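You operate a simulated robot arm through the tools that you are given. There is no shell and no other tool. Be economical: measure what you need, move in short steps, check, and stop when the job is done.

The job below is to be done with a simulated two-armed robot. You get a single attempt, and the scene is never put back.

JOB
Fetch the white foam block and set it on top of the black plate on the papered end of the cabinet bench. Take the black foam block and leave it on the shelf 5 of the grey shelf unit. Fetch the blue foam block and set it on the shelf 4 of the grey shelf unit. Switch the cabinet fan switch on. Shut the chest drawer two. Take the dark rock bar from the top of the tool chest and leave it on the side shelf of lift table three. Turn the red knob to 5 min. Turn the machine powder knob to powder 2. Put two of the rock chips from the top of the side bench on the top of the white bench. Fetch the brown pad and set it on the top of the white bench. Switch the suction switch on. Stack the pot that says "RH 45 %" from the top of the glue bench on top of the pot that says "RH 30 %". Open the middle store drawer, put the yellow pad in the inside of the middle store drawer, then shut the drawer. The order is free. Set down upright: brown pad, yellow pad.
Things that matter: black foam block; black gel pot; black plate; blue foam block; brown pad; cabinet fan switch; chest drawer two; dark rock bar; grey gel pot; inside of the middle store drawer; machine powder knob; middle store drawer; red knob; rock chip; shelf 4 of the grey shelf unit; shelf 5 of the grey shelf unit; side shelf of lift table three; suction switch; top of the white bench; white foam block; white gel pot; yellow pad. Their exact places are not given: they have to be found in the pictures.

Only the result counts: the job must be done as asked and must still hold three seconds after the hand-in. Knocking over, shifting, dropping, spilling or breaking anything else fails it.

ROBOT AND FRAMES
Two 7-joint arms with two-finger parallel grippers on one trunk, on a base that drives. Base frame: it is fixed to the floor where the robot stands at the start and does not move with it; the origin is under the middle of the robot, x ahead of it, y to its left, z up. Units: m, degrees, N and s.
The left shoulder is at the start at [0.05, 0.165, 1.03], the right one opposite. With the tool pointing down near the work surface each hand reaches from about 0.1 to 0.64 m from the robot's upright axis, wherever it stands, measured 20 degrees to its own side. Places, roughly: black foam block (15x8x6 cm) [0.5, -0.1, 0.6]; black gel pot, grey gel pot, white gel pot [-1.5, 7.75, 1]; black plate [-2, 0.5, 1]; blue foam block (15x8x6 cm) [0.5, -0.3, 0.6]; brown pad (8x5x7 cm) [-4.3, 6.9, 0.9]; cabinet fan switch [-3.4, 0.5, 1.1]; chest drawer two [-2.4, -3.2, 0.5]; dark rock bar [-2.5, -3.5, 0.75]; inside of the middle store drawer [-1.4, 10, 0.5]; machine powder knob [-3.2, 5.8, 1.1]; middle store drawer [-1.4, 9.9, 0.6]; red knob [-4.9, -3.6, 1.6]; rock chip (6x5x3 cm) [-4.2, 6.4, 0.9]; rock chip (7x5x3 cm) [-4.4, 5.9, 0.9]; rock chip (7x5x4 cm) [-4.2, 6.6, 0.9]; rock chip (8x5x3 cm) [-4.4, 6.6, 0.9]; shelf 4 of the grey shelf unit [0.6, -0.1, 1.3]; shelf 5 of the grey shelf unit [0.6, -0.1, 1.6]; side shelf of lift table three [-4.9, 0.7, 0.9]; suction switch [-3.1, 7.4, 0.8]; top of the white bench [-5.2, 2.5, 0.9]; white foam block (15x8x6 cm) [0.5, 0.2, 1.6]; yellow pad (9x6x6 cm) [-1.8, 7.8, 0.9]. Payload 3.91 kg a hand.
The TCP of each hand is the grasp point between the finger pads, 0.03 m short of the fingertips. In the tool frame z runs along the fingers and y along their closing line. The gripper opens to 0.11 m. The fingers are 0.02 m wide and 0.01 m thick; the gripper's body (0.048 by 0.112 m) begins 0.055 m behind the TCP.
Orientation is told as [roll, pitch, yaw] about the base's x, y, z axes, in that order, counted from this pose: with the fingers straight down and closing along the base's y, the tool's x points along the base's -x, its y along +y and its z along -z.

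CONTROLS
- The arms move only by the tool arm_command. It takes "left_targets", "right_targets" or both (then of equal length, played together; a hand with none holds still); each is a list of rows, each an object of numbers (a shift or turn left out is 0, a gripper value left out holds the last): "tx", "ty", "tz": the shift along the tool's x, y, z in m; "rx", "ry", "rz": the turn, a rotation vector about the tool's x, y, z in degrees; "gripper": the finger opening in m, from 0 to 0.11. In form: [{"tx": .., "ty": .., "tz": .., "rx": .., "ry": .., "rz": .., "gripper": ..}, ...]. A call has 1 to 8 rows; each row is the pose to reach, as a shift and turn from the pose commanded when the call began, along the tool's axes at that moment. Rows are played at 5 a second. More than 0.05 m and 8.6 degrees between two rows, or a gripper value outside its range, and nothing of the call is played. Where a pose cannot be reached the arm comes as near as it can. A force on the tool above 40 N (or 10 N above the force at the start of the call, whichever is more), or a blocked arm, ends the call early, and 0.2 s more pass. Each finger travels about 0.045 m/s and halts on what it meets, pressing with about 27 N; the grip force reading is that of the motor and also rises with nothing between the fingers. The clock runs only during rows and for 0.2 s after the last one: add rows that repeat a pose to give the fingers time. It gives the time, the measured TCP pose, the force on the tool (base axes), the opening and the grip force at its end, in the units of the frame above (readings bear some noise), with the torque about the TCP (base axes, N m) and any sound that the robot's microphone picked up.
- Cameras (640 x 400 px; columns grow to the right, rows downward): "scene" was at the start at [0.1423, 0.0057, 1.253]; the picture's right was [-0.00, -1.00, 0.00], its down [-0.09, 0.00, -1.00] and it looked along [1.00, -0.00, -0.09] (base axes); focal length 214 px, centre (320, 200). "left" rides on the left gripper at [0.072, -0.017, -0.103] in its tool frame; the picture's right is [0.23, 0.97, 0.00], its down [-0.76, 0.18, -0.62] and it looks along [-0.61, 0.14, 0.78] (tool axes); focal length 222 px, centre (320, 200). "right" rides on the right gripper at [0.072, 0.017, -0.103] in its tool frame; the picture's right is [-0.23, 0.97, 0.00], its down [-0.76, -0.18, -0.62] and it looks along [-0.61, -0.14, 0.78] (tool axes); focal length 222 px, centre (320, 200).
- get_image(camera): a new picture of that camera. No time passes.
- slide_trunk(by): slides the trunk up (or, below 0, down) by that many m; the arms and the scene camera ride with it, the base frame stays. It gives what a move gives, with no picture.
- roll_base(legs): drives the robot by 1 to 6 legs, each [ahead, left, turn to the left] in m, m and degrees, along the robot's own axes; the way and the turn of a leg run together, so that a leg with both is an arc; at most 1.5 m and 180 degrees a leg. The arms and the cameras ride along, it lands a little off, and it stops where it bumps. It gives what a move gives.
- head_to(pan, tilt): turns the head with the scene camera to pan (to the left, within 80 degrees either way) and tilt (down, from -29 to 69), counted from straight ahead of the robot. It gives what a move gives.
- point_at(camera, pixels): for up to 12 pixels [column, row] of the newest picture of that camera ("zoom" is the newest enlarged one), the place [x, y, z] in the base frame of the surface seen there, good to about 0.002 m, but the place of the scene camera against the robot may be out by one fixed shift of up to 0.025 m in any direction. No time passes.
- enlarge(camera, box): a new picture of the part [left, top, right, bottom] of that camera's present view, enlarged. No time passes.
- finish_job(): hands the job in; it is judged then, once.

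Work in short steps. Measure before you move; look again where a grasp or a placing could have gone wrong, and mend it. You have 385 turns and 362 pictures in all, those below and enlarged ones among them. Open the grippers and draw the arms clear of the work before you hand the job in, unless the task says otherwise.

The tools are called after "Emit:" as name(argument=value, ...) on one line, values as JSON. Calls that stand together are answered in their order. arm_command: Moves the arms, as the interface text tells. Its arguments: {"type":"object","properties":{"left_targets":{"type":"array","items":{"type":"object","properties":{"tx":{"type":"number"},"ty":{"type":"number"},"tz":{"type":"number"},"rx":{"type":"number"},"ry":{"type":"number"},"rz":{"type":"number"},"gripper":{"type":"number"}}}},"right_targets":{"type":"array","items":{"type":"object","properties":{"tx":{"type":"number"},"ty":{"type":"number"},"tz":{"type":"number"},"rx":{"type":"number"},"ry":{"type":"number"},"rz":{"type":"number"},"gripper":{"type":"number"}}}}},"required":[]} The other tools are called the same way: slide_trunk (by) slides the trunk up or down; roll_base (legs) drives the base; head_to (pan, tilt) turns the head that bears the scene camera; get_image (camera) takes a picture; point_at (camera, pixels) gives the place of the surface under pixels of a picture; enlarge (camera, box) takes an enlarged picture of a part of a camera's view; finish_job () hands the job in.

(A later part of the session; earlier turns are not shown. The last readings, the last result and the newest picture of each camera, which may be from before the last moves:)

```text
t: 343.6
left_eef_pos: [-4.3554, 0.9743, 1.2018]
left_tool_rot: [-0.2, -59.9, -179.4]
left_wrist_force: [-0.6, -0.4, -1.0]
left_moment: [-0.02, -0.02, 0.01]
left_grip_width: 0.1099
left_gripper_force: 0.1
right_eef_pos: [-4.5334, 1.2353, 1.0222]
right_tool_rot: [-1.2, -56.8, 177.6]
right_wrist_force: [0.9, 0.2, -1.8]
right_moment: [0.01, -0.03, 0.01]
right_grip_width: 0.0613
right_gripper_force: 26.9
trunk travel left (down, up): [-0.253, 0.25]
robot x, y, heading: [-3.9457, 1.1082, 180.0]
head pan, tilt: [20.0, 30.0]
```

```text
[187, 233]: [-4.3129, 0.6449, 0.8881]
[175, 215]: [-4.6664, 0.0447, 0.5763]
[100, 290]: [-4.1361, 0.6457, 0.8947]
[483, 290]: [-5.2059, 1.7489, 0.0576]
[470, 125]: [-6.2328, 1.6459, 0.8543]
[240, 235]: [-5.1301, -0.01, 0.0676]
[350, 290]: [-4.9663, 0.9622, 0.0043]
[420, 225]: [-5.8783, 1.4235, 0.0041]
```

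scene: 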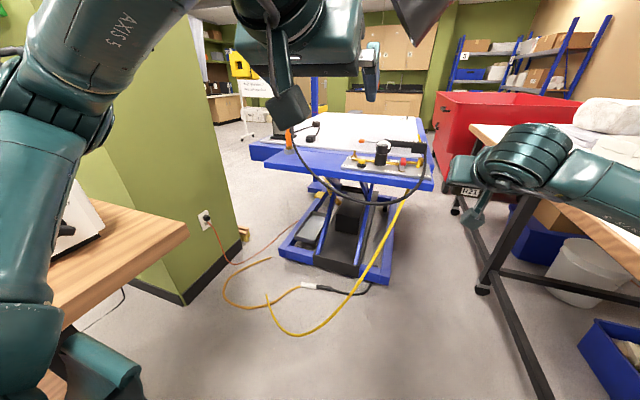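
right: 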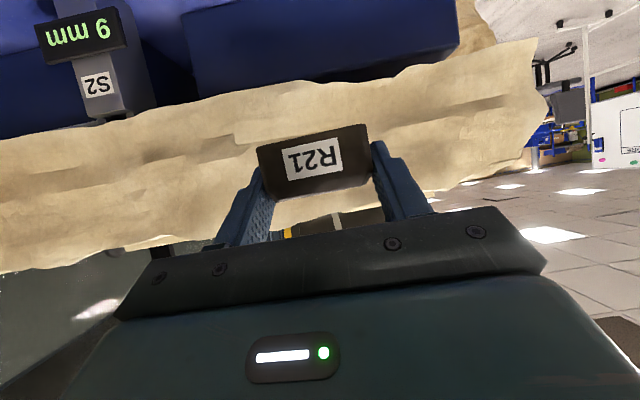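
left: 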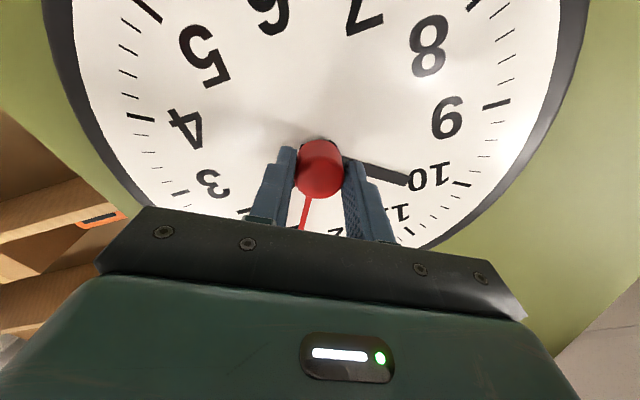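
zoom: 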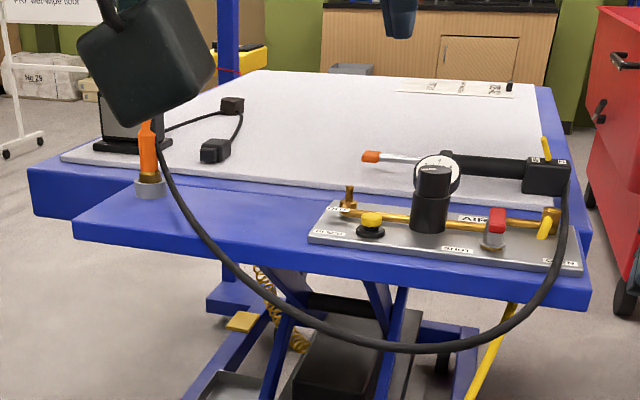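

I raise the right hand, correct its tilt, then drive to (-4.33,1.02) with heading 215°.

Emit:
arm_command(right_targets=[{"rx": -1, "ry": -2.5, "tx": -0.035, "tz": -0.02}, {"rx": -1, "ry": -2.5, "tx": -0.07, "tz": -0.04}])

Emit:
roll_base(legs=[[0.385, 0.084, 0], [0, 0, 35]])

Emit:
head_to(pan=0, tilt=35)

Emit:
get_image(camera="scene")

Emit:
get_image(camera="right")

```text
t: 344.2
left_eef_pos: [-4.3549, 0.9736, 1.202]
left_tool_rot: [-0.3, -60.0, -179.5]
left_wrist_force: [0.0, -0.5, -0.4]
left_moment: [-0.01, -0.02, 0.02]
left_grip_width: 0.1102
left_gripper_force: 0.1
right_eef_pos: [-4.5376, 1.2338, 1.1035]
right_tool_rot: [-0.4, -59.3, 177.6]
right_wrist_force: [0.9, 0.3, -1.8]
right_moment: [-0.01, -0.04, 0.02]
right_grip_width: 0.062
right_gripper_force: 27.1
trunk travel left (down, up): [-0.253, 0.25]
robot x, y, heading: [-3.9429, 1.1083, 179.6]
head pan, tilt: [20.0, 30.0]
```

```text
t: 348.3
left_eef_pos: [-4.5951, 0.682, 1.2019]
left_tool_rot: [-0.4, -59.8, -145.4]
left_wrist_force: [0.2, 0.4, 0.2]
left_moment: [0.02, 0.03, -0.01]
left_grip_width: 0.1099
left_gripper_force: 0.1
right_eef_pos: [-4.8935, 0.7948, 1.1036]
right_tool_rot: [-0.4, -59.3, -148.3]
right_wrist_force: [0.2, 0.2, -2.1]
right_moment: [0.05, 0.0, 0.01]
right_grip_width: 0.0617
right_gripper_force: 27.2
trunk travel left (down, up): [-0.253, 0.25]
robot x, y, heading: [-4.3274, 1.0231, -146.3]
head pan, tilt: [20.0, 30.0]
```

```text
t: 349.1
left_eef_pos: [-4.5961, 0.6816, 1.2017]
left_tool_rot: [-0.2, -59.8, -145.4]
left_wrist_force: [0.3, 0.7, 0.2]
left_moment: [0.0, 0.03, 0.02]
left_grip_width: 0.1099
left_gripper_force: 0.2
right_eef_pos: [-4.8931, 0.795, 1.1032]
right_tool_rot: [-0.4, -59.2, -148.2]
right_wrist_force: [0.2, 0.4, -1.5]
right_moment: [0.01, 0.0, -0.01]
right_grip_width: 0.0617
right_gripper_force: 27.1
trunk travel left (down, up): [-0.253, 0.25]
robot x, y, heading: [-4.3281, 1.0268, -146.4]
head pan, tilt: [0.0, 35.0]
```

```text
247 pictures are left
```

scene: 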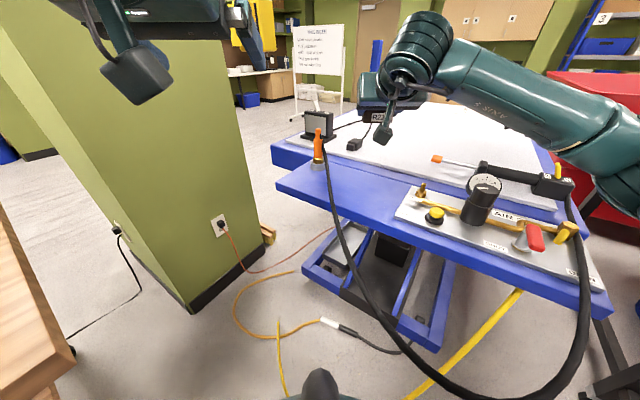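

```text
246 pictures are left
```

right: 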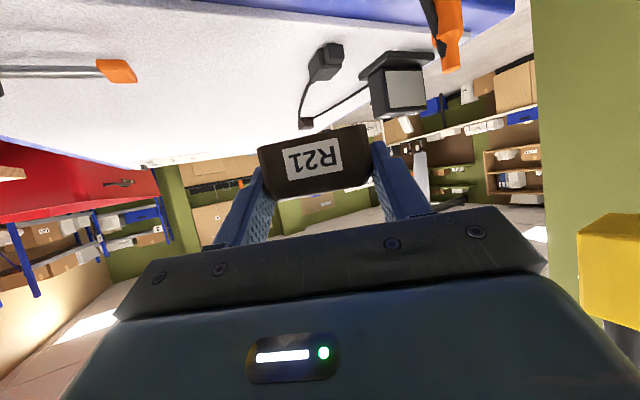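

I measure the free patch of the shelf in this view.

Emit:
point_at(camera="scene", pixels=[[350, 185], [370, 195], [360, 175], [385, 190], [345, 200], [400, 215], [330, 180], [375, 215], [340, 168], [390, 178]])

```text
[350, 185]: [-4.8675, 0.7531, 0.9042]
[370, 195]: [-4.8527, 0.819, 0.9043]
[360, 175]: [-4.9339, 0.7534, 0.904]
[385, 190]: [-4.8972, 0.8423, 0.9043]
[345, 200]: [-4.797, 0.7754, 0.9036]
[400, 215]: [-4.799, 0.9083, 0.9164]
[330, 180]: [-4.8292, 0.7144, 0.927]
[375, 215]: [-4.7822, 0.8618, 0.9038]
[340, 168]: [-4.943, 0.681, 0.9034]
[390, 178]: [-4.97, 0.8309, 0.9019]
```

The hand is above the free patch. I lower it 16.5 cm.

Emit:
arm_command(right_targets=[{"tx": 0.035, "tz": 0.02}, {"tx": 0.07, "tz": 0.04}, {"tx": 0.105, "tz": 0.061}, {"tx": 0.13, "tz": 0.075}, {"tx": 0.144, "tz": 0.084}])

Emit:
get_image(camera="scene")

Emit:
get_image(camera="right")

```text
t: 350.3
left_eef_pos: [-4.5963, 0.6833, 1.2016]
left_tool_rot: [-0.1, -59.9, -145.4]
left_wrist_force: [0.8, 0.4, -0.1]
left_moment: [0.02, -0.01, 0.0]
left_grip_width: 0.1101
left_gripper_force: 0.1
right_eef_pos: [-4.8908, 0.7976, 0.9351]
right_tool_rot: [-0.5, -59.3, -148.4]
right_wrist_force: [-0.6, 0.1, -1.6]
right_moment: [0.06, 0.01, 0.02]
right_grip_width: 0.0617
right_gripper_force: 27.0
trunk travel left (down, up): [-0.253, 0.25]
robot x, y, heading: [-4.3311, 1.0244, -146.4]
head pan, tilt: [0.0, 35.0]
```

```text
245 pictures are left
```

scene: 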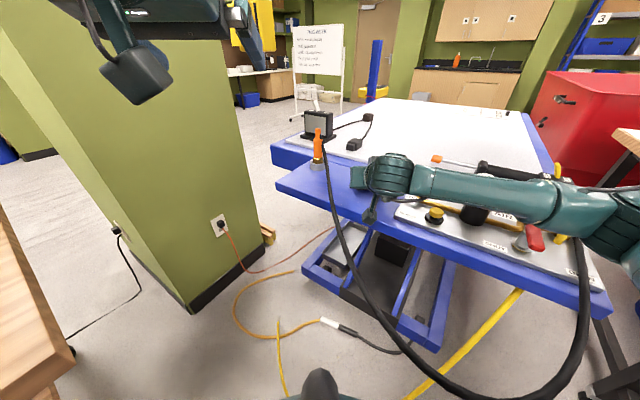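

```text
244 pictures are left
```

right: 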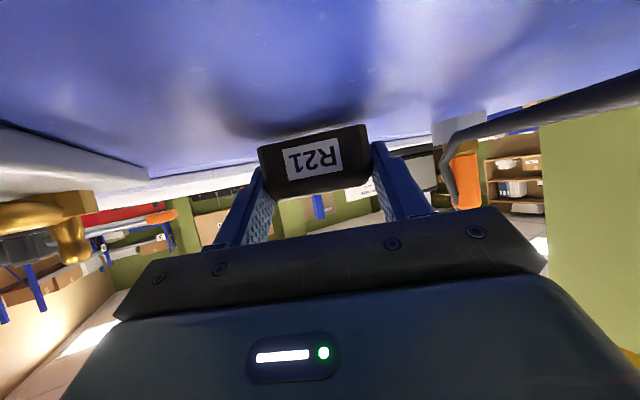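

I lower 3 mm more, open, then lift straight up.

Emit:
arm_command(right_targets=[{"tx": 0.003, "tz": 0.0018}, {"tx": 0.003, "tz": 0.0018, "gripper": 0.085}, {"tx": 0.003, "tz": 0.0018, "gripper": 0.085}, {"tx": 0.003, "tz": 0.0018, "gripper": 0.085}])

Emit:
arm_command(right_targets=[{"tx": -0.035, "tz": -0.02}, {"tx": -0.07, "tz": -0.04}, {"tx": -0.105, "tz": -0.061}, {"tx": -0.144, "tz": -0.084}])

Emit:
get_image(camera="scene")

```text
t: 351.3
left_eef_pos: [-4.5961, 0.6827, 1.202]
left_tool_rot: [-0.2, -59.9, -145.4]
left_wrist_force: [-0.5, -0.1, 1.0]
left_moment: [-0.02, 0.02, 0.0]
left_grip_width: 0.1101
left_gripper_force: 0.0
right_eef_pos: [-4.892, 0.7973, 0.9314]
right_tool_rot: [-0.4, -59.3, -148.3]
right_wrist_force: [0.9, -0.1, 0.4]
right_moment: [0.0, -0.04, -0.02]
right_grip_width: 0.0849
right_gripper_force: 0.1
trunk travel left (down, up): [-0.253, 0.25]
robot x, y, heading: [-4.3267, 1.021, -146.2]
head pan, tilt: [0.0, 35.0]
```

```text
t: 352.3
left_eef_pos: [-4.5947, 0.6826, 1.2027]
left_tool_rot: [-0.3, -59.9, -145.3]
left_wrist_force: [0.2, -0.4, 0.4]
left_moment: [-0.06, -0.01, 0.0]
left_grip_width: 0.1098
left_gripper_force: 0.1
right_eef_pos: [-4.8942, 0.7964, 1.1027]
right_tool_rot: [-0.5, -59.3, -148.2]
right_wrist_force: [0.3, 0.9, -0.1]
right_moment: [-0.03, -0.05, 0.02]
right_grip_width: 0.085
right_gripper_force: 0.0
trunk travel left (down, up): [-0.253, 0.25]
robot x, y, heading: [-4.3282, 1.0217, -146.4]
head pan, tilt: [0.0, 35.0]
```

```text
243 pictures are left
```

scene: 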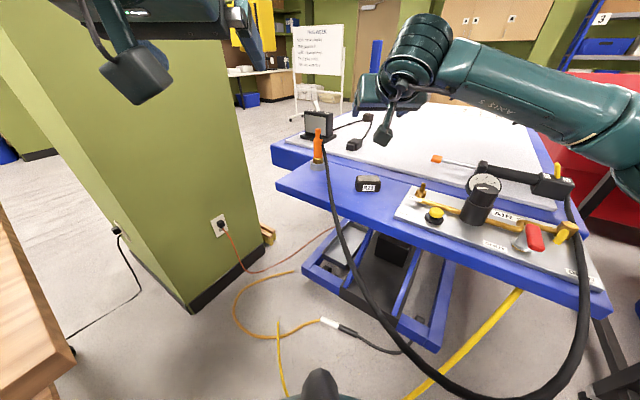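

The bar stands on the side shelf. I now retreat east along the aisle to x≈-2.6 and look north.

Emit:
roll_base(legs=[[0, 0, -33.6], [-0.35, -0.08, 0], [-1.3, 0, 0]])

Emit:
head_to(pan=-80, tilt=20)

Emit:
get_image(camera="scene")

```text
t: 362.4
left_eef_pos: [-3.0831, 0.9685, 1.2021]
left_tool_rot: [-0.2, -59.9, -178.3]
left_wrist_force: [-0.4, 0.0, 0.2]
left_moment: [-0.03, 0.0, 0.04]
left_grip_width: 0.1098
left_gripper_force: 0.0
right_eef_pos: [-3.2721, 1.2254, 1.0996]
right_tool_rot: [-0.4, -59.3, 178.8]
right_wrist_force: [1.1, -0.3, 0.2]
right_moment: [-0.01, 0.01, -0.01]
right_grip_width: 0.0848
right_gripper_force: 0.0
trunk travel left (down, up): [-0.253, 0.25]
robot x, y, heading: [-2.6708, 1.1102, -179.4]
head pan, tilt: [0.0, 35.0]
```

```text
t: 364.0
left_eef_pos: [-3.0826, 0.9681, 1.2021]
left_tool_rot: [-0.3, -59.9, -178.3]
left_wrist_force: [-0.1, 0.0, -0.6]
left_moment: [0.01, -0.01, 0.01]
left_grip_width: 0.1101
left_gripper_force: 0.2
right_eef_pos: [-3.2718, 1.225, 1.0996]
right_tool_rot: [-0.4, -59.4, 178.8]
right_wrist_force: [-0.8, -0.5, 0.8]
right_moment: [-0.05, -0.01, 0.05]
right_grip_width: 0.0849
right_gripper_force: 0.1
trunk travel left (down, up): [-0.253, 0.25]
robot x, y, heading: [-2.6736, 1.1088, -179.3]
head pan, tilt: [-80.0, 20.0]
```

```text
242 pictures are left
```

scene: 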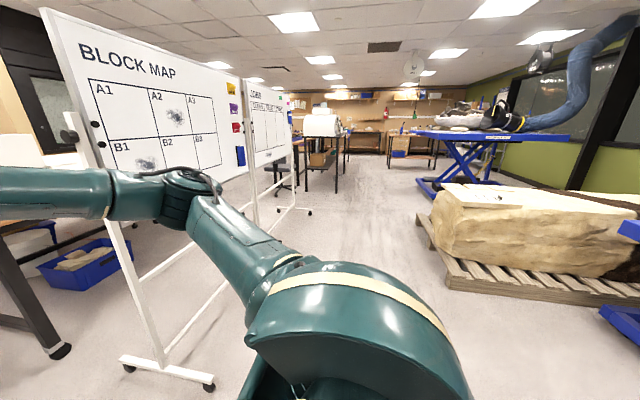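

Corridor runs north between whiteboards and rock pallet. I measure key floor points.

Emit:
point_at(camera="scene", pixels=[[210, 385], [308, 213], [448, 290], [420, 225], [425, 190], [335, 190], [345, 178], [320, 125], [390, 180], [345, 135], [370, 180]])

Emit:
enlarge(camera="scene", box=[240, 70, 460, 220])

```text
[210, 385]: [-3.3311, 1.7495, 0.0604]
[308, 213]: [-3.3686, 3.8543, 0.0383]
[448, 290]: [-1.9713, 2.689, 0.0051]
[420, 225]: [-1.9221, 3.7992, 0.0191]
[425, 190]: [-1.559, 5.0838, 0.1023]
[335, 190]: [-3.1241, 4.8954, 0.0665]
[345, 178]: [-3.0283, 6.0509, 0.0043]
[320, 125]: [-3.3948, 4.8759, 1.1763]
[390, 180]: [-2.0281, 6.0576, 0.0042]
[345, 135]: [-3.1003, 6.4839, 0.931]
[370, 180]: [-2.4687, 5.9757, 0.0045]
```

```text
2.67 times, centred on (350, 145) of scene
```

zoom: 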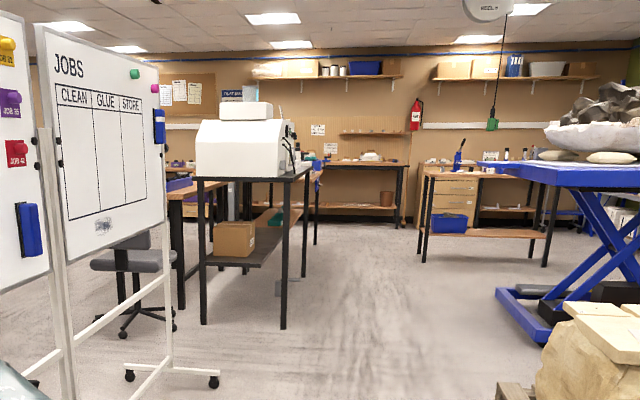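

I turn north and drive to y≈4.3.

Emit:
roll_base(legs=[[0, 0, -90.6], [1.4, 0, 0], [1.4, 0, 0], [0.4, 0, 0]])

Emit:
head_to(pan=15, tilt=15)

Emit:
get_image(camera="scene")

```text
t: 383.5
left_eef_pos: [-2.8238, 4.7285, 1.2016]
left_tool_rot: [-0.2, -59.9, 90.9]
left_wrist_force: [0.3, 0.6, 0.4]
left_moment: [-0.02, 0.03, 0.0]
left_grip_width: 0.11
left_gripper_force: 0.0
right_eef_pos: [-2.5622, 4.9127, 1.0995]
right_tool_rot: [-0.4, -59.3, 87.8]
right_wrist_force: [-0.5, -0.1, 0.1]
right_moment: [0.02, -0.01, 0.0]
right_grip_width: 0.085
right_gripper_force: 0.0
trunk travel left (down, up): [-0.253, 0.25]
robot x, y, heading: [-2.6919, 4.3166, 89.8]
head pan, tilt: [-80.0, 20.0]
```

```text
t: 385.2
left_eef_pos: [-2.8243, 4.7287, 1.2021]
left_tool_rot: [-0.2, -59.8, 90.8]
left_wrist_force: [0.3, 0.3, 0.1]
left_moment: [-0.01, 0.0, 0.03]
left_grip_width: 0.1099
left_gripper_force: 0.0
right_eef_pos: [-2.5628, 4.9125, 1.1003]
right_tool_rot: [-0.4, -59.2, 87.7]
right_wrist_force: [0.9, 0.6, 0.0]
right_moment: [0.01, 0.01, 0.01]
right_grip_width: 0.0853
right_gripper_force: 0.0
trunk travel left (down, up): [-0.253, 0.25]
robot x, y, heading: [-2.691, 4.315, 89.8]
head pan, tilt: [15.0, 15.0]
```

```text
240 pictures are left
```

scene: 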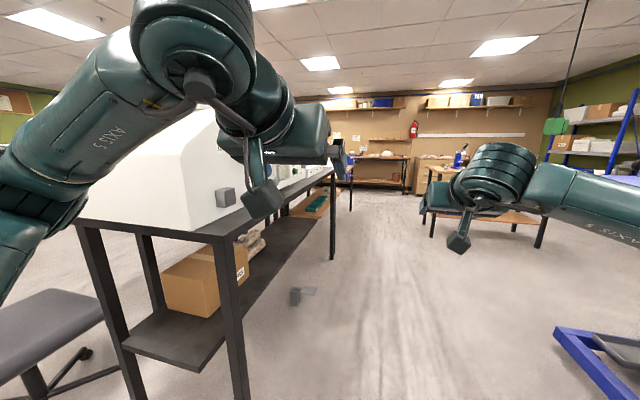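

I measure the right-hand lift table's extent before strafing, and the machine bench edge.

Emit:
point_at(camera="scene", pixels=[[560, 335], [620, 330], [245, 390], [332, 255], [330, 170], [225, 200], [435, 230]])

Emit:
head_to(pan=-40, tilt=20)

Emit:
get_image(camera="scene")

```text
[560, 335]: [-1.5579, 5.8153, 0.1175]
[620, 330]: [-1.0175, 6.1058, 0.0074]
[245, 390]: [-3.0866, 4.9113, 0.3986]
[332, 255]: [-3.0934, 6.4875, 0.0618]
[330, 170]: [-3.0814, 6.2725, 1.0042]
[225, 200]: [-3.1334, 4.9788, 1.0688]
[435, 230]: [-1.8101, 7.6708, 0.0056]
```

```text
t: 386.4
left_eef_pos: [-2.8235, 4.729, 1.2026]
left_tool_rot: [-0.1, -59.9, 90.7]
left_wrist_force: [-0.7, -0.5, 0.1]
left_moment: [-0.03, 0.0, -0.04]
left_grip_width: 0.1099
left_gripper_force: 0.0
right_eef_pos: [-2.5635, 4.9123, 1.1017]
right_tool_rot: [-0.5, -59.3, 87.8]
right_wrist_force: [0.1, 0.4, 0.8]
right_moment: [0.01, -0.02, 0.02]
right_grip_width: 0.0852
right_gripper_force: 0.1
trunk travel left (down, up): [-0.253, 0.25]
robot x, y, heading: [-2.6919, 4.3165, 90.0]
head pan, tilt: [-40.0, 20.0]
```

```text
239 pictures are left
```

scene: 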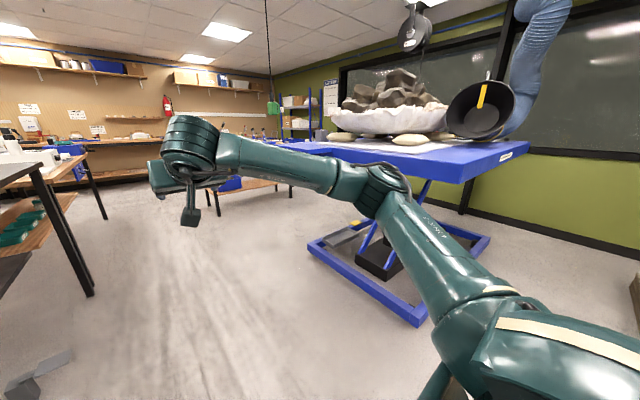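

I measure the blue table's near edge.

Emit:
point_at(camera="scene", pixels=[[300, 150], [460, 178], [420, 320], [390, 150], [385, 185]])

```text
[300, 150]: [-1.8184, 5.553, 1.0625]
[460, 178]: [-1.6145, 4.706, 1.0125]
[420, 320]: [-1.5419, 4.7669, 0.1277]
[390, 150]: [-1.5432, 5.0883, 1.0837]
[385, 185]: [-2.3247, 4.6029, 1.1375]
```

Table edge x≈-1.82. I strafe to x≈-2.36, drive to y≈5.7 and turn to face the machine.

Emit:
roll_base(legs=[[0, -0.33, 0], [1.4, 0, 0], [0, 0, 90]])

Emit:
head_to(pan=0, tilt=15)

Emit:
get_image(camera="scene")

```text
t: 398.9
left_eef_pos: [-2.7692, 5.589, 1.203]
left_tool_rot: [-0.3, -59.9, 178.6]
left_wrist_force: [-0.6, 0.5, 0.5]
left_moment: [0.02, -0.02, -0.04]
left_grip_width: 0.1099
left_gripper_force: 0.1
right_eef_pos: [-2.9428, 5.8564, 1.1007]
right_tool_rot: [-0.4, -59.3, 175.7]
right_wrist_force: [0.3, 0.3, -0.8]
right_moment: [0.0, 0.04, -0.02]
right_grip_width: 0.0848
right_gripper_force: 0.0
trunk travel left (down, up): [-0.253, 0.25]
robot x, y, heading: [-2.3538, 5.7069, 177.6]
head pan, tilt: [-40.0, 20.0]
```

```text
t: 400.0
left_eef_pos: [-2.7678, 5.5894, 1.2019]
left_tool_rot: [-0.4, -59.9, 178.6]
left_wrist_force: [0.3, 0.0, 0.8]
left_moment: [0.0, 0.0, -0.01]
left_grip_width: 0.1102
left_gripper_force: 0.1
right_eef_pos: [-2.9442, 5.8568, 1.1005]
right_tool_rot: [-0.4, -59.3, 175.7]
right_wrist_force: [0.1, 0.0, -0.1]
right_moment: [0.0, 0.0, 0.04]
right_grip_width: 0.0851
right_gripper_force: 0.1
trunk travel left (down, up): [-0.253, 0.25]
robot x, y, heading: [-2.3548, 5.7113, 177.7]
head pan, tilt: [0.0, 15.0]
```

```text
238 pictures are left
```

scene: 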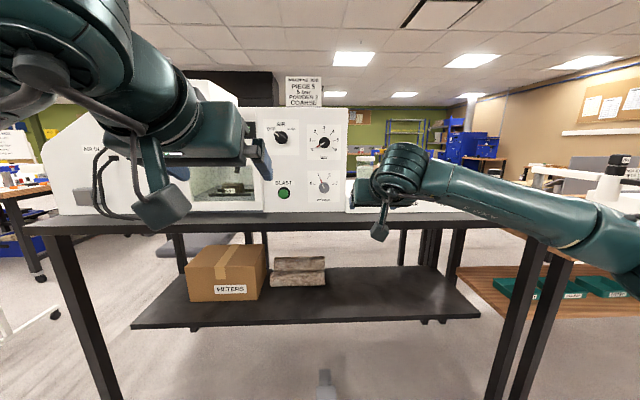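

The control panel is at (305,150). I zoom in.

Emit:
enlarge(camera="scene", box=[255, 70, 365, 215])

```text
2.76 times, centred on (310, 142) of scene
```

zoom: 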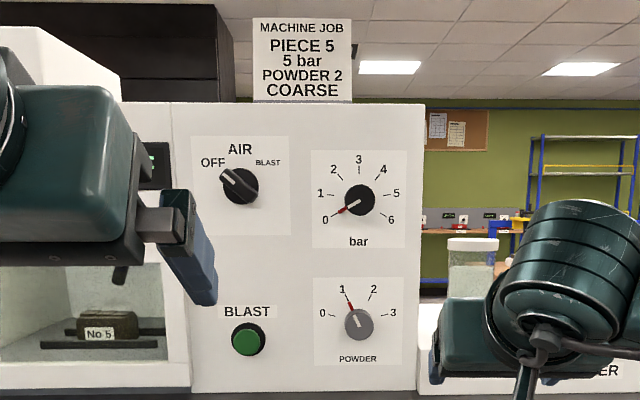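

The grey POWDER knob points to 1; it must go to 2 (~+50° clockwise). I measure the knob and dial marks.

Emit:
point_at(camera="zoom", pixels=[[358, 323], [350, 318], [366, 330], [347, 300], [342, 289], [374, 289], [323, 313], [393, 313], [358, 345], [345, 323], [372, 323], [400, 380]])

Emit:
get_image(camera="right")

```text
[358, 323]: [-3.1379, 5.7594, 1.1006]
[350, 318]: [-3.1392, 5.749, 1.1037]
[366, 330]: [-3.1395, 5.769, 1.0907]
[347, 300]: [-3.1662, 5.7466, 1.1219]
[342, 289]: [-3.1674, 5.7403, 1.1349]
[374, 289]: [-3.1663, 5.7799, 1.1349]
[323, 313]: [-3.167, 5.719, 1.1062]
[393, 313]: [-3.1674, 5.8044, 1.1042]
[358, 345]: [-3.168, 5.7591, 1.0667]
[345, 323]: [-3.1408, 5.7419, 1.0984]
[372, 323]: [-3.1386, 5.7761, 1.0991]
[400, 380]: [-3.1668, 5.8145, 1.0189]
```

```text
236 pictures are left
```

right: 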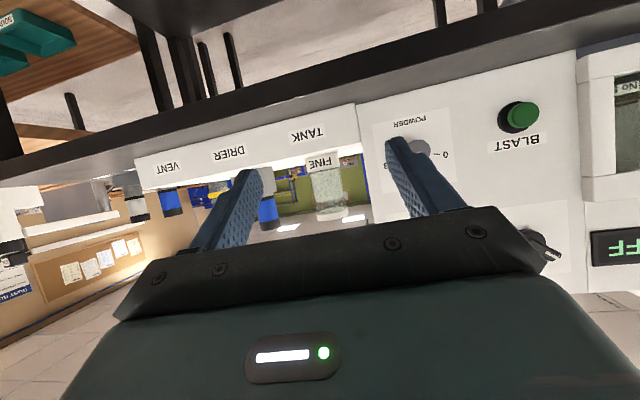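

Knob front true ≈(-3.159,5.7555,1.0966), ⌀≈34 mm. I make the right hand horizontal, narrow it, and shift the base.

Emit:
arm_command(right_targets=[{"ry": -8, "gripper": 0.065}, {"ry": -16, "gripper": 0.065}, {"ry": -24, "gripper": 0.065}, {"ry": -30.7, "gripper": 0.065}])

Emit:
roll_base(legs=[[0.05, 0.105, 2.4]])

Emit:
get_image(camera="right")

```text
t: 401.0
left_eef_pos: [-2.7677, 5.5887, 1.2027]
left_tool_rot: [-0.4, -59.9, 178.7]
left_wrist_force: [0.8, -0.2, -0.5]
left_moment: [-0.04, 0.01, -0.04]
left_grip_width: 0.1104
left_gripper_force: 0.0
right_eef_pos: [-2.9411, 5.855, 1.1015]
right_tool_rot: [-135.7, -89.6, -48.8]
right_wrist_force: [-0.5, 0.3, 0.4]
right_moment: [-0.01, -0.01, -0.03]
right_grip_width: 0.0647
right_gripper_force: 0.0
trunk travel left (down, up): [-0.253, 0.25]
robot x, y, heading: [-2.3469, 5.7098, 177.6]
head pan, tilt: [0.0, 15.0]
```

```text
t: 402.2
left_eef_pos: [-2.8162, 5.4718, 1.2015]
left_tool_rot: [-0.3, -59.8, -179.1]
left_wrist_force: [-0.1, 0.0, 0.1]
left_moment: [-0.01, -0.02, 0.0]
left_grip_width: 0.1099
left_gripper_force: 0.1
right_eef_pos: [-3.0001, 5.732, 1.1008]
right_tool_rot: [-92.8, -89.6, -89.8]
right_wrist_force: [0.4, 0.5, 0.1]
right_moment: [-0.02, -0.01, -0.01]
right_grip_width: 0.065
right_gripper_force: 0.1
trunk travel left (down, up): [-0.253, 0.25]
robot x, y, heading: [-2.406, 5.606, 180.3]
head pan, tilt: [0.0, 15.0]
```

```text
235 pictures are left
```

right: 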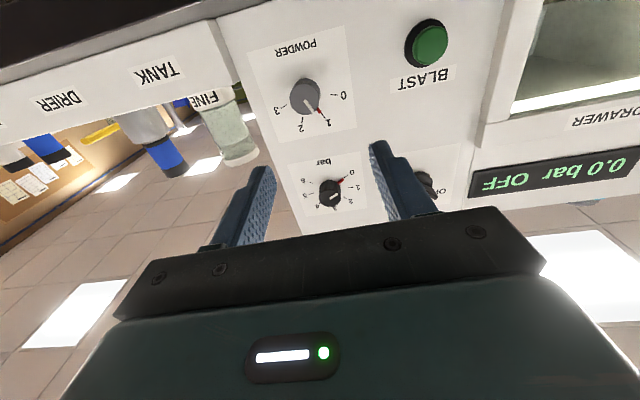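

I zoom on the knob in the right camera and measure it.

Emit:
enlarge(camera="right", box=[250, 50, 370, 150])

Emit:
point_at(camera="zoom", pixels=[[290, 235], [245, 235], [340, 240], [293, 190], [295, 275], [365, 340], [270, 340], [385, 270], [170, 295], [450, 245]])

```text
4.00 times, centred on (310, 100) of right
```

zoom: 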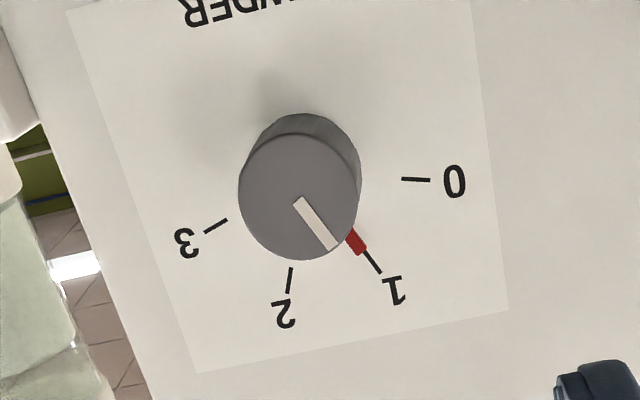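

```text
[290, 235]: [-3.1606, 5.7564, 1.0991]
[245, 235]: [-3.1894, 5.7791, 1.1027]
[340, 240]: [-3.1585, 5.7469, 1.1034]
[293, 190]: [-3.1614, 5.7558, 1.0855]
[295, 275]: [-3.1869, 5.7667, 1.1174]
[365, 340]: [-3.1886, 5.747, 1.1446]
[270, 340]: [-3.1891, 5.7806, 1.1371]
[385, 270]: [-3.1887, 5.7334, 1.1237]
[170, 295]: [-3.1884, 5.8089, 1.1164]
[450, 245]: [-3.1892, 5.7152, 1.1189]
```

Knob centre ≈(y 5.755, z 1.090). I align and advance in two stages.

Emit:
arm_command(right_targets=[{"tx": 0.011, "ty": -0.023, "tz": 0.03}, {"tx": 0.011, "ty": -0.023, "tz": 0.07}, {"tx": 0.011, "ty": -0.023, "tz": 0.1}])

Emit:
get_image(camera="right")

```text
t: 403.0
left_eef_pos: [-2.8154, 5.4731, 1.2017]
left_tool_rot: [-0.4, -59.9, -179.1]
left_wrist_force: [0.8, 0.1, -0.1]
left_moment: [0.01, -0.01, 0.02]
left_grip_width: 0.11
left_gripper_force: 0.1
right_eef_pos: [-3.0981, 5.7591, 1.0897]
right_tool_rot: [-94.1, -89.8, -88.5]
right_wrist_force: [-0.1, 0.3, 0.3]
right_moment: [0.06, -0.01, 0.0]
right_grip_width: 0.0651
right_gripper_force: 0.1
trunk travel left (down, up): [-0.253, 0.25]
robot x, y, heading: [-2.4013, 5.6062, 180.1]
head pan, tilt: [0.0, 15.0]
```

```text
233 pictures are left
```

right: 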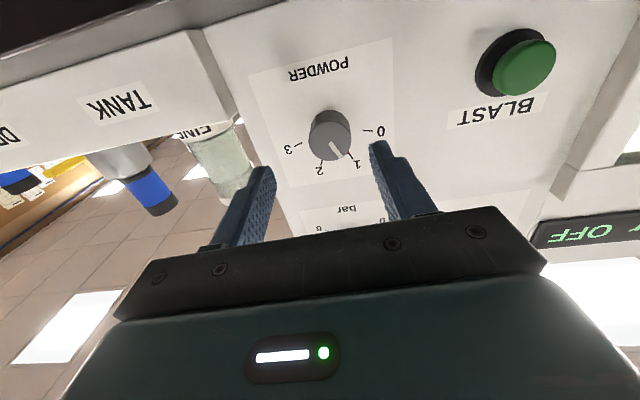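

I correct 4 mm laterally and advance 5 cm, then check.

Emit:
arm_command(right_targets=[{"ty": 0.004, "tz": 0.025}, {"ty": 0.004, "tz": 0.05}, {"ty": 0.004, "tz": 0.05}])

Emit:
get_image(camera="right")

```text
t: 403.8
left_eef_pos: [-2.8125, 5.4719, 1.2019]
left_tool_rot: [-0.3, -59.9, -179.0]
left_wrist_force: [0.0, -0.2, 0.1]
left_moment: [-0.01, -0.01, -0.01]
left_grip_width: 0.1101
left_gripper_force: 0.0
right_eef_pos: [-3.1484, 5.7584, 1.0892]
right_tool_rot: [-96.3, -89.9, -86.1]
right_wrist_force: [0.3, -0.2, -0.3]
right_moment: [0.02, 0.0, 0.01]
right_grip_width: 0.065
right_gripper_force: 0.0
trunk travel left (down, up): [-0.253, 0.25]
robot x, y, heading: [-2.3995, 5.605, 180.1]
head pan, tilt: [0.0, 15.0]
```

```text
232 pictures are left
```

right: 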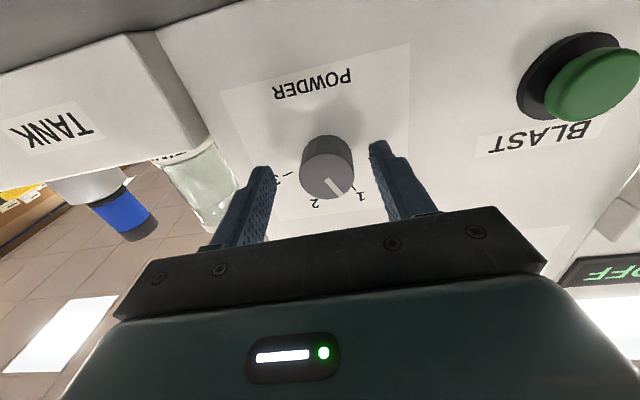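

Well centred. I close and rotate +49°.

Emit:
arm_command(right_targets=[{"gripper": 0.015}, {"gripper": 0.015}, {"gripper": 0.015}, {"gripper": 0.015}, {"gripper": 0.015}])

Emit:
arm_command(right_targets=[{"rz": 7}, {"rz": 14}, {"rz": 21}, {"rz": 28}, {"rz": 35}, {"rz": 42}, {"rz": 49}, {"rz": 49}])

Emit:
enlarge(camera="scene", box=[255, 70, 365, 215])

```text
t: 405.0
left_eef_pos: [-2.8139, 5.4719, 1.201]
left_tool_rot: [-0.4, -59.9, -178.9]
left_wrist_force: [-0.2, 0.0, 0.7]
left_moment: [0.01, -0.03, -0.04]
left_grip_width: 0.11
left_gripper_force: 0.1
right_eef_pos: [-3.1491, 5.755, 1.0891]
right_tool_rot: [-85.9, -89.6, -96.2]
right_wrist_force: [-3.7, -13.4, -0.4]
right_moment: [0.0, 0.3, 1.36]
right_grip_width: 0.034
right_gripper_force: 45.1
trunk travel left (down, up): [-0.253, 0.25]
robot x, y, heading: [-2.3995, 5.6088, 180.0]
head pan, tilt: [0.0, 15.0]
```

```text
t: 406.8
left_eef_pos: [-2.8157, 5.4688, 1.202]
left_tool_rot: [-0.7, -59.7, -178.8]
left_wrist_force: [1.3, 0.0, 0.2]
left_moment: [0.0, 0.02, -0.06]
left_grip_width: 0.1098
left_gripper_force: 0.1
right_eef_pos: [-3.1485, 5.7529, 1.0894]
right_tool_rot: [90.0, -41.4, 87.9]
right_wrist_force: [-21.6, -19.6, 10.1]
right_moment: [0.01, 0.63, 1.43]
right_grip_width: 0.034
right_gripper_force: 44.6
trunk travel left (down, up): [-0.253, 0.25]
robot x, y, heading: [-2.4053, 5.6042, 180.1]
head pan, tilt: [0.0, 15.0]
```

```text
2.76 times, centred on (310, 142) of scene
```

zoom: 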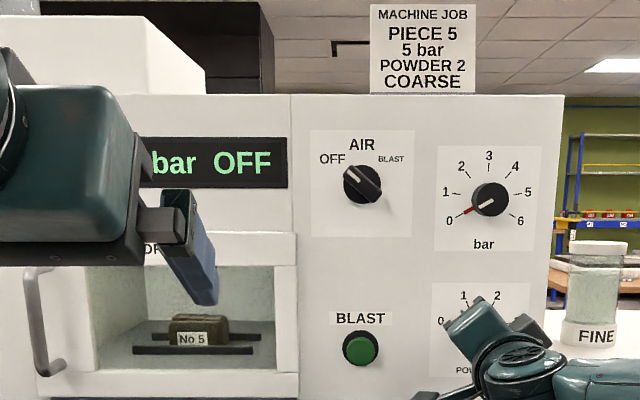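

I release, retreat and check the pointer.

Emit:
arm_command(right_targets=[{"gripper": 0.07}, {"gripper": 0.07}, {"gripper": 0.07}, {"tz": -0.03, "gripper": 0.07}, {"tz": -0.07, "gripper": 0.07}, {"tz": -0.11, "gripper": 0.07}, {"tz": -0.15, "gripper": 0.07}])

Emit:
enlarge(camera="right", box=[220, 20, 420, 160])

Emit:
enlarge(camera="scene", box=[310, 130, 365, 215])

```text
t: 408.4
left_eef_pos: [-2.8142, 5.4726, 1.2026]
left_tool_rot: [-0.2, -60.0, -179.1]
left_wrist_force: [0.0, 0.1, 0.0]
left_moment: [-0.05, 0.0, -0.02]
left_grip_width: 0.1102
left_gripper_force: 0.0
right_eef_pos: [-2.9987, 5.7519, 1.0918]
right_tool_rot: [90.1, -41.2, 87.5]
right_wrist_force: [-1.0, -0.9, -0.8]
right_moment: [0.02, 0.02, -0.01]
right_grip_width: 0.0699
right_gripper_force: 0.1
trunk travel left (down, up): [-0.253, 0.25]
robot x, y, heading: [-2.4036, 5.6044, 179.9]
head pan, tilt: [0.0, 15.0]
```

```text
2.86 times, centred on (320, 90) of right
```

zoom: 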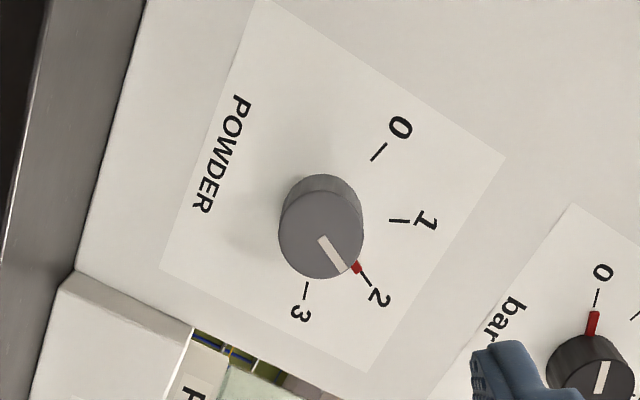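

```text
4.71 times, centred on (338, 172) of scene
```

zoom: 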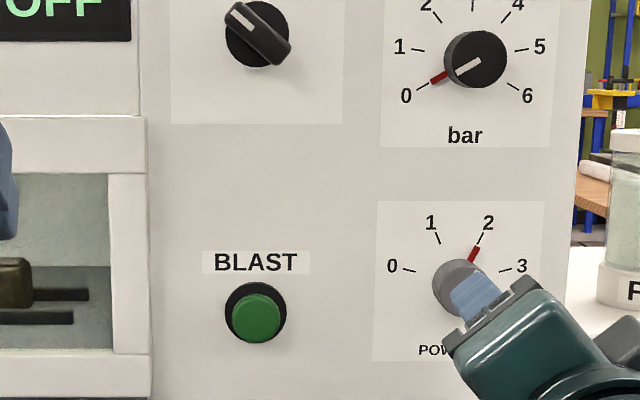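

The pointer is exactly on 2. I turn the right hand back, back the base to x≈-2.25 and look right toward the suction switch area.

Emit:
roll_base(legs=[[-0.1, 0, 0]])

Emit:
arm_command(right_targets=[{"rz": -7}, {"rz": -14}, {"rz": -21}, {"rz": -28}, {"rz": -35}, {"rz": -42}, {"rz": -49}])

Emit:
arm_command(right_targets=[{"ry": 8, "tz": -0.03}, {"ry": 16, "tz": -0.06}, {"ry": 24, "tz": -0.09}, {"ry": 30, "tz": -0.12}])

Emit:
head_to(pan=-55, tilt=20)

Emit:
get_image(camera="scene")

```text
t: 409.6
left_eef_pos: [-2.7157, 5.4724, 1.2022]
left_tool_rot: [-0.3, -60.0, -179.3]
left_wrist_force: [0.2, -0.8, -0.3]
left_moment: [-0.01, -0.03, -0.01]
left_grip_width: 0.1104
left_gripper_force: 0.0
right_eef_pos: [-2.9002, 5.7524, 1.0909]
right_tool_rot: [90.2, -41.2, 87.4]
right_wrist_force: [-0.1, -0.5, -0.9]
right_moment: [-0.01, -0.02, 0.0]
right_grip_width: 0.0702
right_gripper_force: 0.1
trunk travel left (down, up): [-0.253, 0.25]
robot x, y, heading: [-2.2974, 5.6081, 179.7]
head pan, tilt: [0.0, 15.0]
```

```text
t: 411.2
left_eef_pos: [-2.7165, 5.4733, 1.2016]
left_tool_rot: [-0.4, -59.9, -179.3]
left_wrist_force: [0.1, -0.4, 0.4]
left_moment: [0.0, 0.02, 0.01]
left_grip_width: 0.1099
left_gripper_force: 0.1
right_eef_pos: [-2.9005, 5.7526, 1.0902]
right_tool_rot: [-92.8, -89.6, -89.8]
right_wrist_force: [0.2, 0.6, -0.6]
right_moment: [0.01, -0.03, 0.0]
right_grip_width: 0.07
right_gripper_force: 0.1
trunk travel left (down, up): [-0.253, 0.25]
robot x, y, heading: [-2.3058, 5.6069, 179.8]
head pan, tilt: [0.0, 15.0]
```

```text
t: 412.2
left_eef_pos: [-2.7163, 5.473, 1.2025]
left_tool_rot: [-0.3, -60.0, -179.2]
left_wrist_force: [0.7, -0.4, -0.9]
left_moment: [0.01, 0.01, -0.02]
left_grip_width: 0.1098
left_gripper_force: 0.1
right_eef_pos: [-2.7794, 5.7458, 1.09]
right_tool_rot: [-0.5, -59.9, 177.9]
right_wrist_force: [-0.1, 0.4, 0.4]
right_moment: [-0.02, 0.05, 0.0]
right_grip_width: 0.0699
right_gripper_force: 0.1
trunk travel left (down, up): [-0.253, 0.25]
robot x, y, heading: [-2.3029, 5.6068, 180.1]
head pan, tilt: [0.0, 15.0]
```

```text
t: 413.4
left_eef_pos: [-2.7157, 5.4735, 1.2016]
left_tool_rot: [-0.3, -59.9, -179.4]
left_wrist_force: [0.5, 0.1, -1.0]
left_moment: [0.0, 0.02, -0.02]
left_grip_width: 0.1099
left_gripper_force: 0.2
right_eef_pos: [-2.7806, 5.7453, 1.0908]
right_tool_rot: [-0.4, -60.1, 177.8]
right_wrist_force: [-0.6, 0.6, 0.7]
right_moment: [-0.01, 0.01, -0.02]
right_grip_width: 0.0702
right_gripper_force: 0.0
trunk travel left (down, up): [-0.253, 0.25]
robot x, y, heading: [-2.3005, 5.6078, 179.6]
head pan, tilt: [-55.0, 20.0]
```

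```text
228 pictures are left
```

scene: 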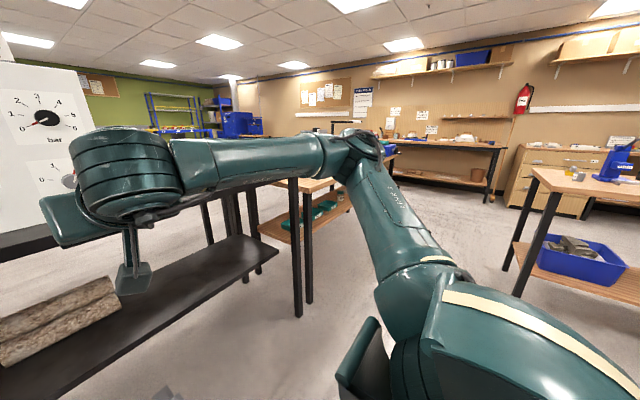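

I measure the glue bench corner and wooden bench legs on the way.

Emit:
point_at(camera="scene", pixels=[[520, 290], [505, 268], [540, 172], [308, 300], [350, 235], [330, 182], [488, 200], [400, 180], [380, 150]])

Emit:
roll_base(legs=[[0.0, -1.1, 0]])

Emit:
head_to(pan=-20, tilt=25)

Emit:
get_image(camera="scene")

```text
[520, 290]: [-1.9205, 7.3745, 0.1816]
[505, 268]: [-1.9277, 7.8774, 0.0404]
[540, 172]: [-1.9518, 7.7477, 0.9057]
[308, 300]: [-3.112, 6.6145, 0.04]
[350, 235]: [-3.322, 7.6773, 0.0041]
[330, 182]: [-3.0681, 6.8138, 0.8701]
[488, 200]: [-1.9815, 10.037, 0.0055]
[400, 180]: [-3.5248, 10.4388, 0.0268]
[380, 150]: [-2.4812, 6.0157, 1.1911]
```

```text
t: 419.1
left_eef_pos: [-2.714, 6.5848, 1.203]
left_tool_rot: [-0.1, -60.0, -179.2]
left_wrist_force: [-0.5, -0.9, -0.1]
left_moment: [-0.01, -0.04, -0.01]
left_grip_width: 0.1102
left_gripper_force: 0.1
right_eef_pos: [-2.779, 6.8577, 1.0897]
right_tool_rot: [-0.4, -60.1, 178.0]
right_wrist_force: [0.5, 0.3, 0.6]
right_moment: [-0.01, -0.01, 0.0]
right_grip_width: 0.07
right_gripper_force: 0.0
trunk travel left (down, up): [-0.253, 0.25]
robot x, y, heading: [-2.3013, 6.7197, 180.1]
head pan, tilt: [-55.0, 20.0]
```

```text
t: 420.1
left_eef_pos: [-2.713, 6.5845, 1.2018]
left_tool_rot: [-0.3, -59.9, -179.3]
left_wrist_force: [-0.1, -0.6, -0.9]
left_moment: [0.0, 0.0, 0.03]
left_grip_width: 0.11
left_gripper_force: 0.0
right_eef_pos: [-2.7776, 6.8572, 1.0911]
right_tool_rot: [-0.4, -59.9, 177.9]
right_wrist_force: [-0.7, 0.7, -0.3]
right_moment: [-0.01, 0.03, -0.03]
right_grip_width: 0.0701
right_gripper_force: 0.0
trunk travel left (down, up): [-0.253, 0.25]
robot x, y, heading: [-2.3021, 6.7182, 179.8]
head pan, tilt: [-20.0, 25.0]
```

```text
227 pictures are left
```

scene: 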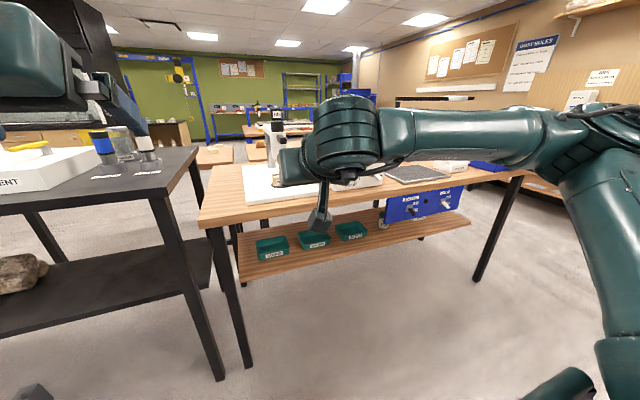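

A blue box under the bench at (420,203) has switches. I zoom.

Emit:
enlarge(camera="scene", box=[370, 170, 480, 235])

Emit:
point_at(camera="zoom", pixels=[[210, 245], [255, 250], [230, 200], [440, 200], [150, 300], [480, 200], [300, 280]])

```text
5.82 times, centred on (425, 202) of scene
```

zoom: 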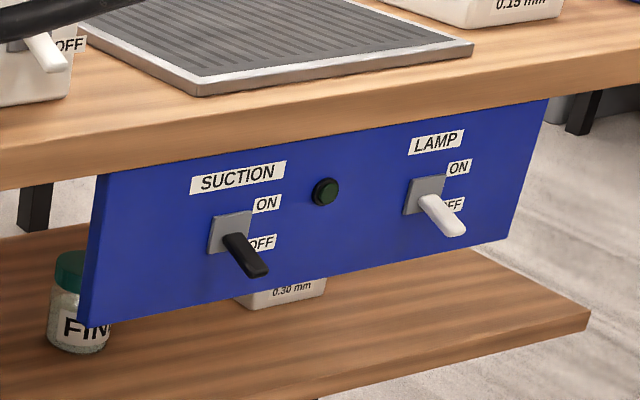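

```text
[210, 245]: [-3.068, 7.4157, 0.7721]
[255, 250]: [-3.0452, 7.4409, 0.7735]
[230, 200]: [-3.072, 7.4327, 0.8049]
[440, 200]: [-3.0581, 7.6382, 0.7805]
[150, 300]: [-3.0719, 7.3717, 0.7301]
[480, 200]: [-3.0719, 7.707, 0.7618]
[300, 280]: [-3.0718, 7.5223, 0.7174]
```

SUCTION lever is OFF (down), panel x≈-3.093 true, lever near y≈7.435, z≈0.77. I lower the trunk 0.25, and shift right 0.5 m to align.

Emit:
slide_trunk(by=-0.25)

Emit:
roll_base(legs=[[0.0, -0.56, 0]])

Emit:
get_image(camera="right")

Emit:
get_image(camera="scene")

```text
t: 422.7
left_eef_pos: [-2.713, 6.5847, 0.951]
left_tool_rot: [-0.3, -59.9, -179.1]
left_wrist_force: [-0.3, -0.1, 0.3]
left_moment: [0.01, 0.0, 0.02]
left_grip_width: 0.11
left_gripper_force: 0.0
right_eef_pos: [-2.7775, 6.8567, 0.8409]
right_tool_rot: [-0.4, -60.1, 177.9]
right_wrist_force: [0.6, -0.3, -0.2]
right_moment: [-0.01, 0.0, -0.02]
right_grip_width: 0.07
right_gripper_force: 0.0
trunk travel left (down, up): [-0.003, 0.5]
robot x, y, heading: [-2.303, 6.7203, 180.1]
head pan, tilt: [-20.0, 25.0]
```

```text
t: 425.9
left_eef_pos: [-2.7127, 7.1554, 0.9507]
left_tool_rot: [-0.2, -59.9, -179.2]
left_wrist_force: [-0.1, -0.3, 0.2]
left_moment: [0.01, -0.01, -0.01]
left_grip_width: 0.1102
left_gripper_force: 0.0
right_eef_pos: [-2.778, 7.429, 0.8409]
right_tool_rot: [-0.5, -60.0, 177.8]
right_wrist_force: [-0.4, 0.5, 0.7]
right_moment: [-0.01, 0.01, -0.02]
right_grip_width: 0.0701
right_gripper_force: 0.0
trunk travel left (down, up): [-0.003, 0.5]
robot x, y, heading: [-2.2982, 7.2861, 179.5]
head pan, tilt: [-20.0, 25.0]
```

```text
225 pictures are left
```

right: 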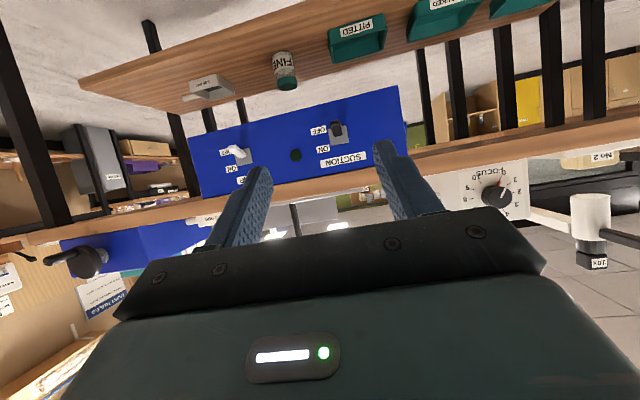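

```text
224 pictures are left
```

scene: 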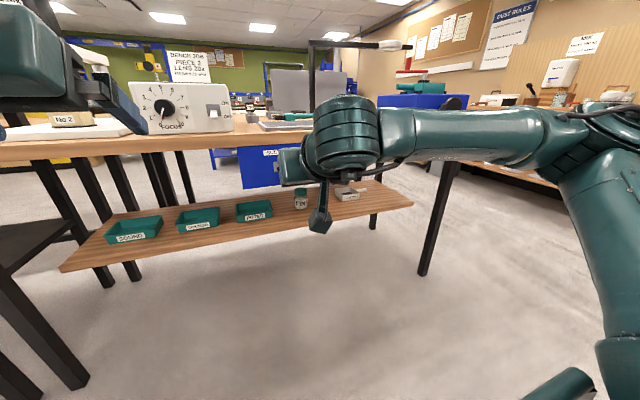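

I measure the lever in a zoom of the right camera.

Emit:
enlarge(camera="right", box=[300, 105, 370, 175])

Emit:
point_at(camera="zoom", pixels=[[345, 160], [350, 175], [360, 200], [365, 220], [330, 210], [390, 230], [350, 145], [420, 200], [350, 185]])

```text
5.71 times, centred on (335, 140) of right
```

zoom: 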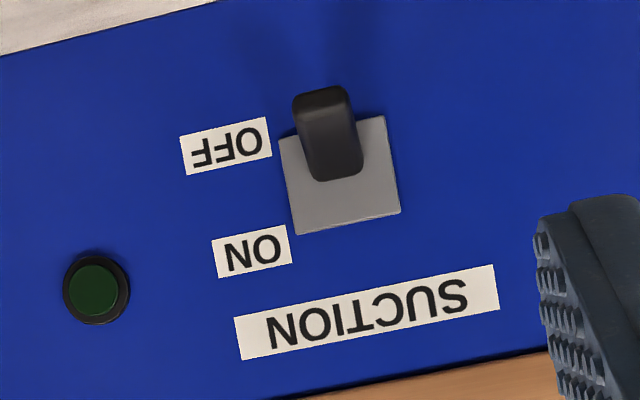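

```text
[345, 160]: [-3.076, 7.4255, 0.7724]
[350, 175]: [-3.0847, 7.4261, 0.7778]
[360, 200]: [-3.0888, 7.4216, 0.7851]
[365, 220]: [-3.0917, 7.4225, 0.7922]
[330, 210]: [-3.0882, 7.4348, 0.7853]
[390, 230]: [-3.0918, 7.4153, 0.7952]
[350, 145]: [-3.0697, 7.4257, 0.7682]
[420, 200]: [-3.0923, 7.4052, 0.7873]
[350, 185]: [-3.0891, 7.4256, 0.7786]
```

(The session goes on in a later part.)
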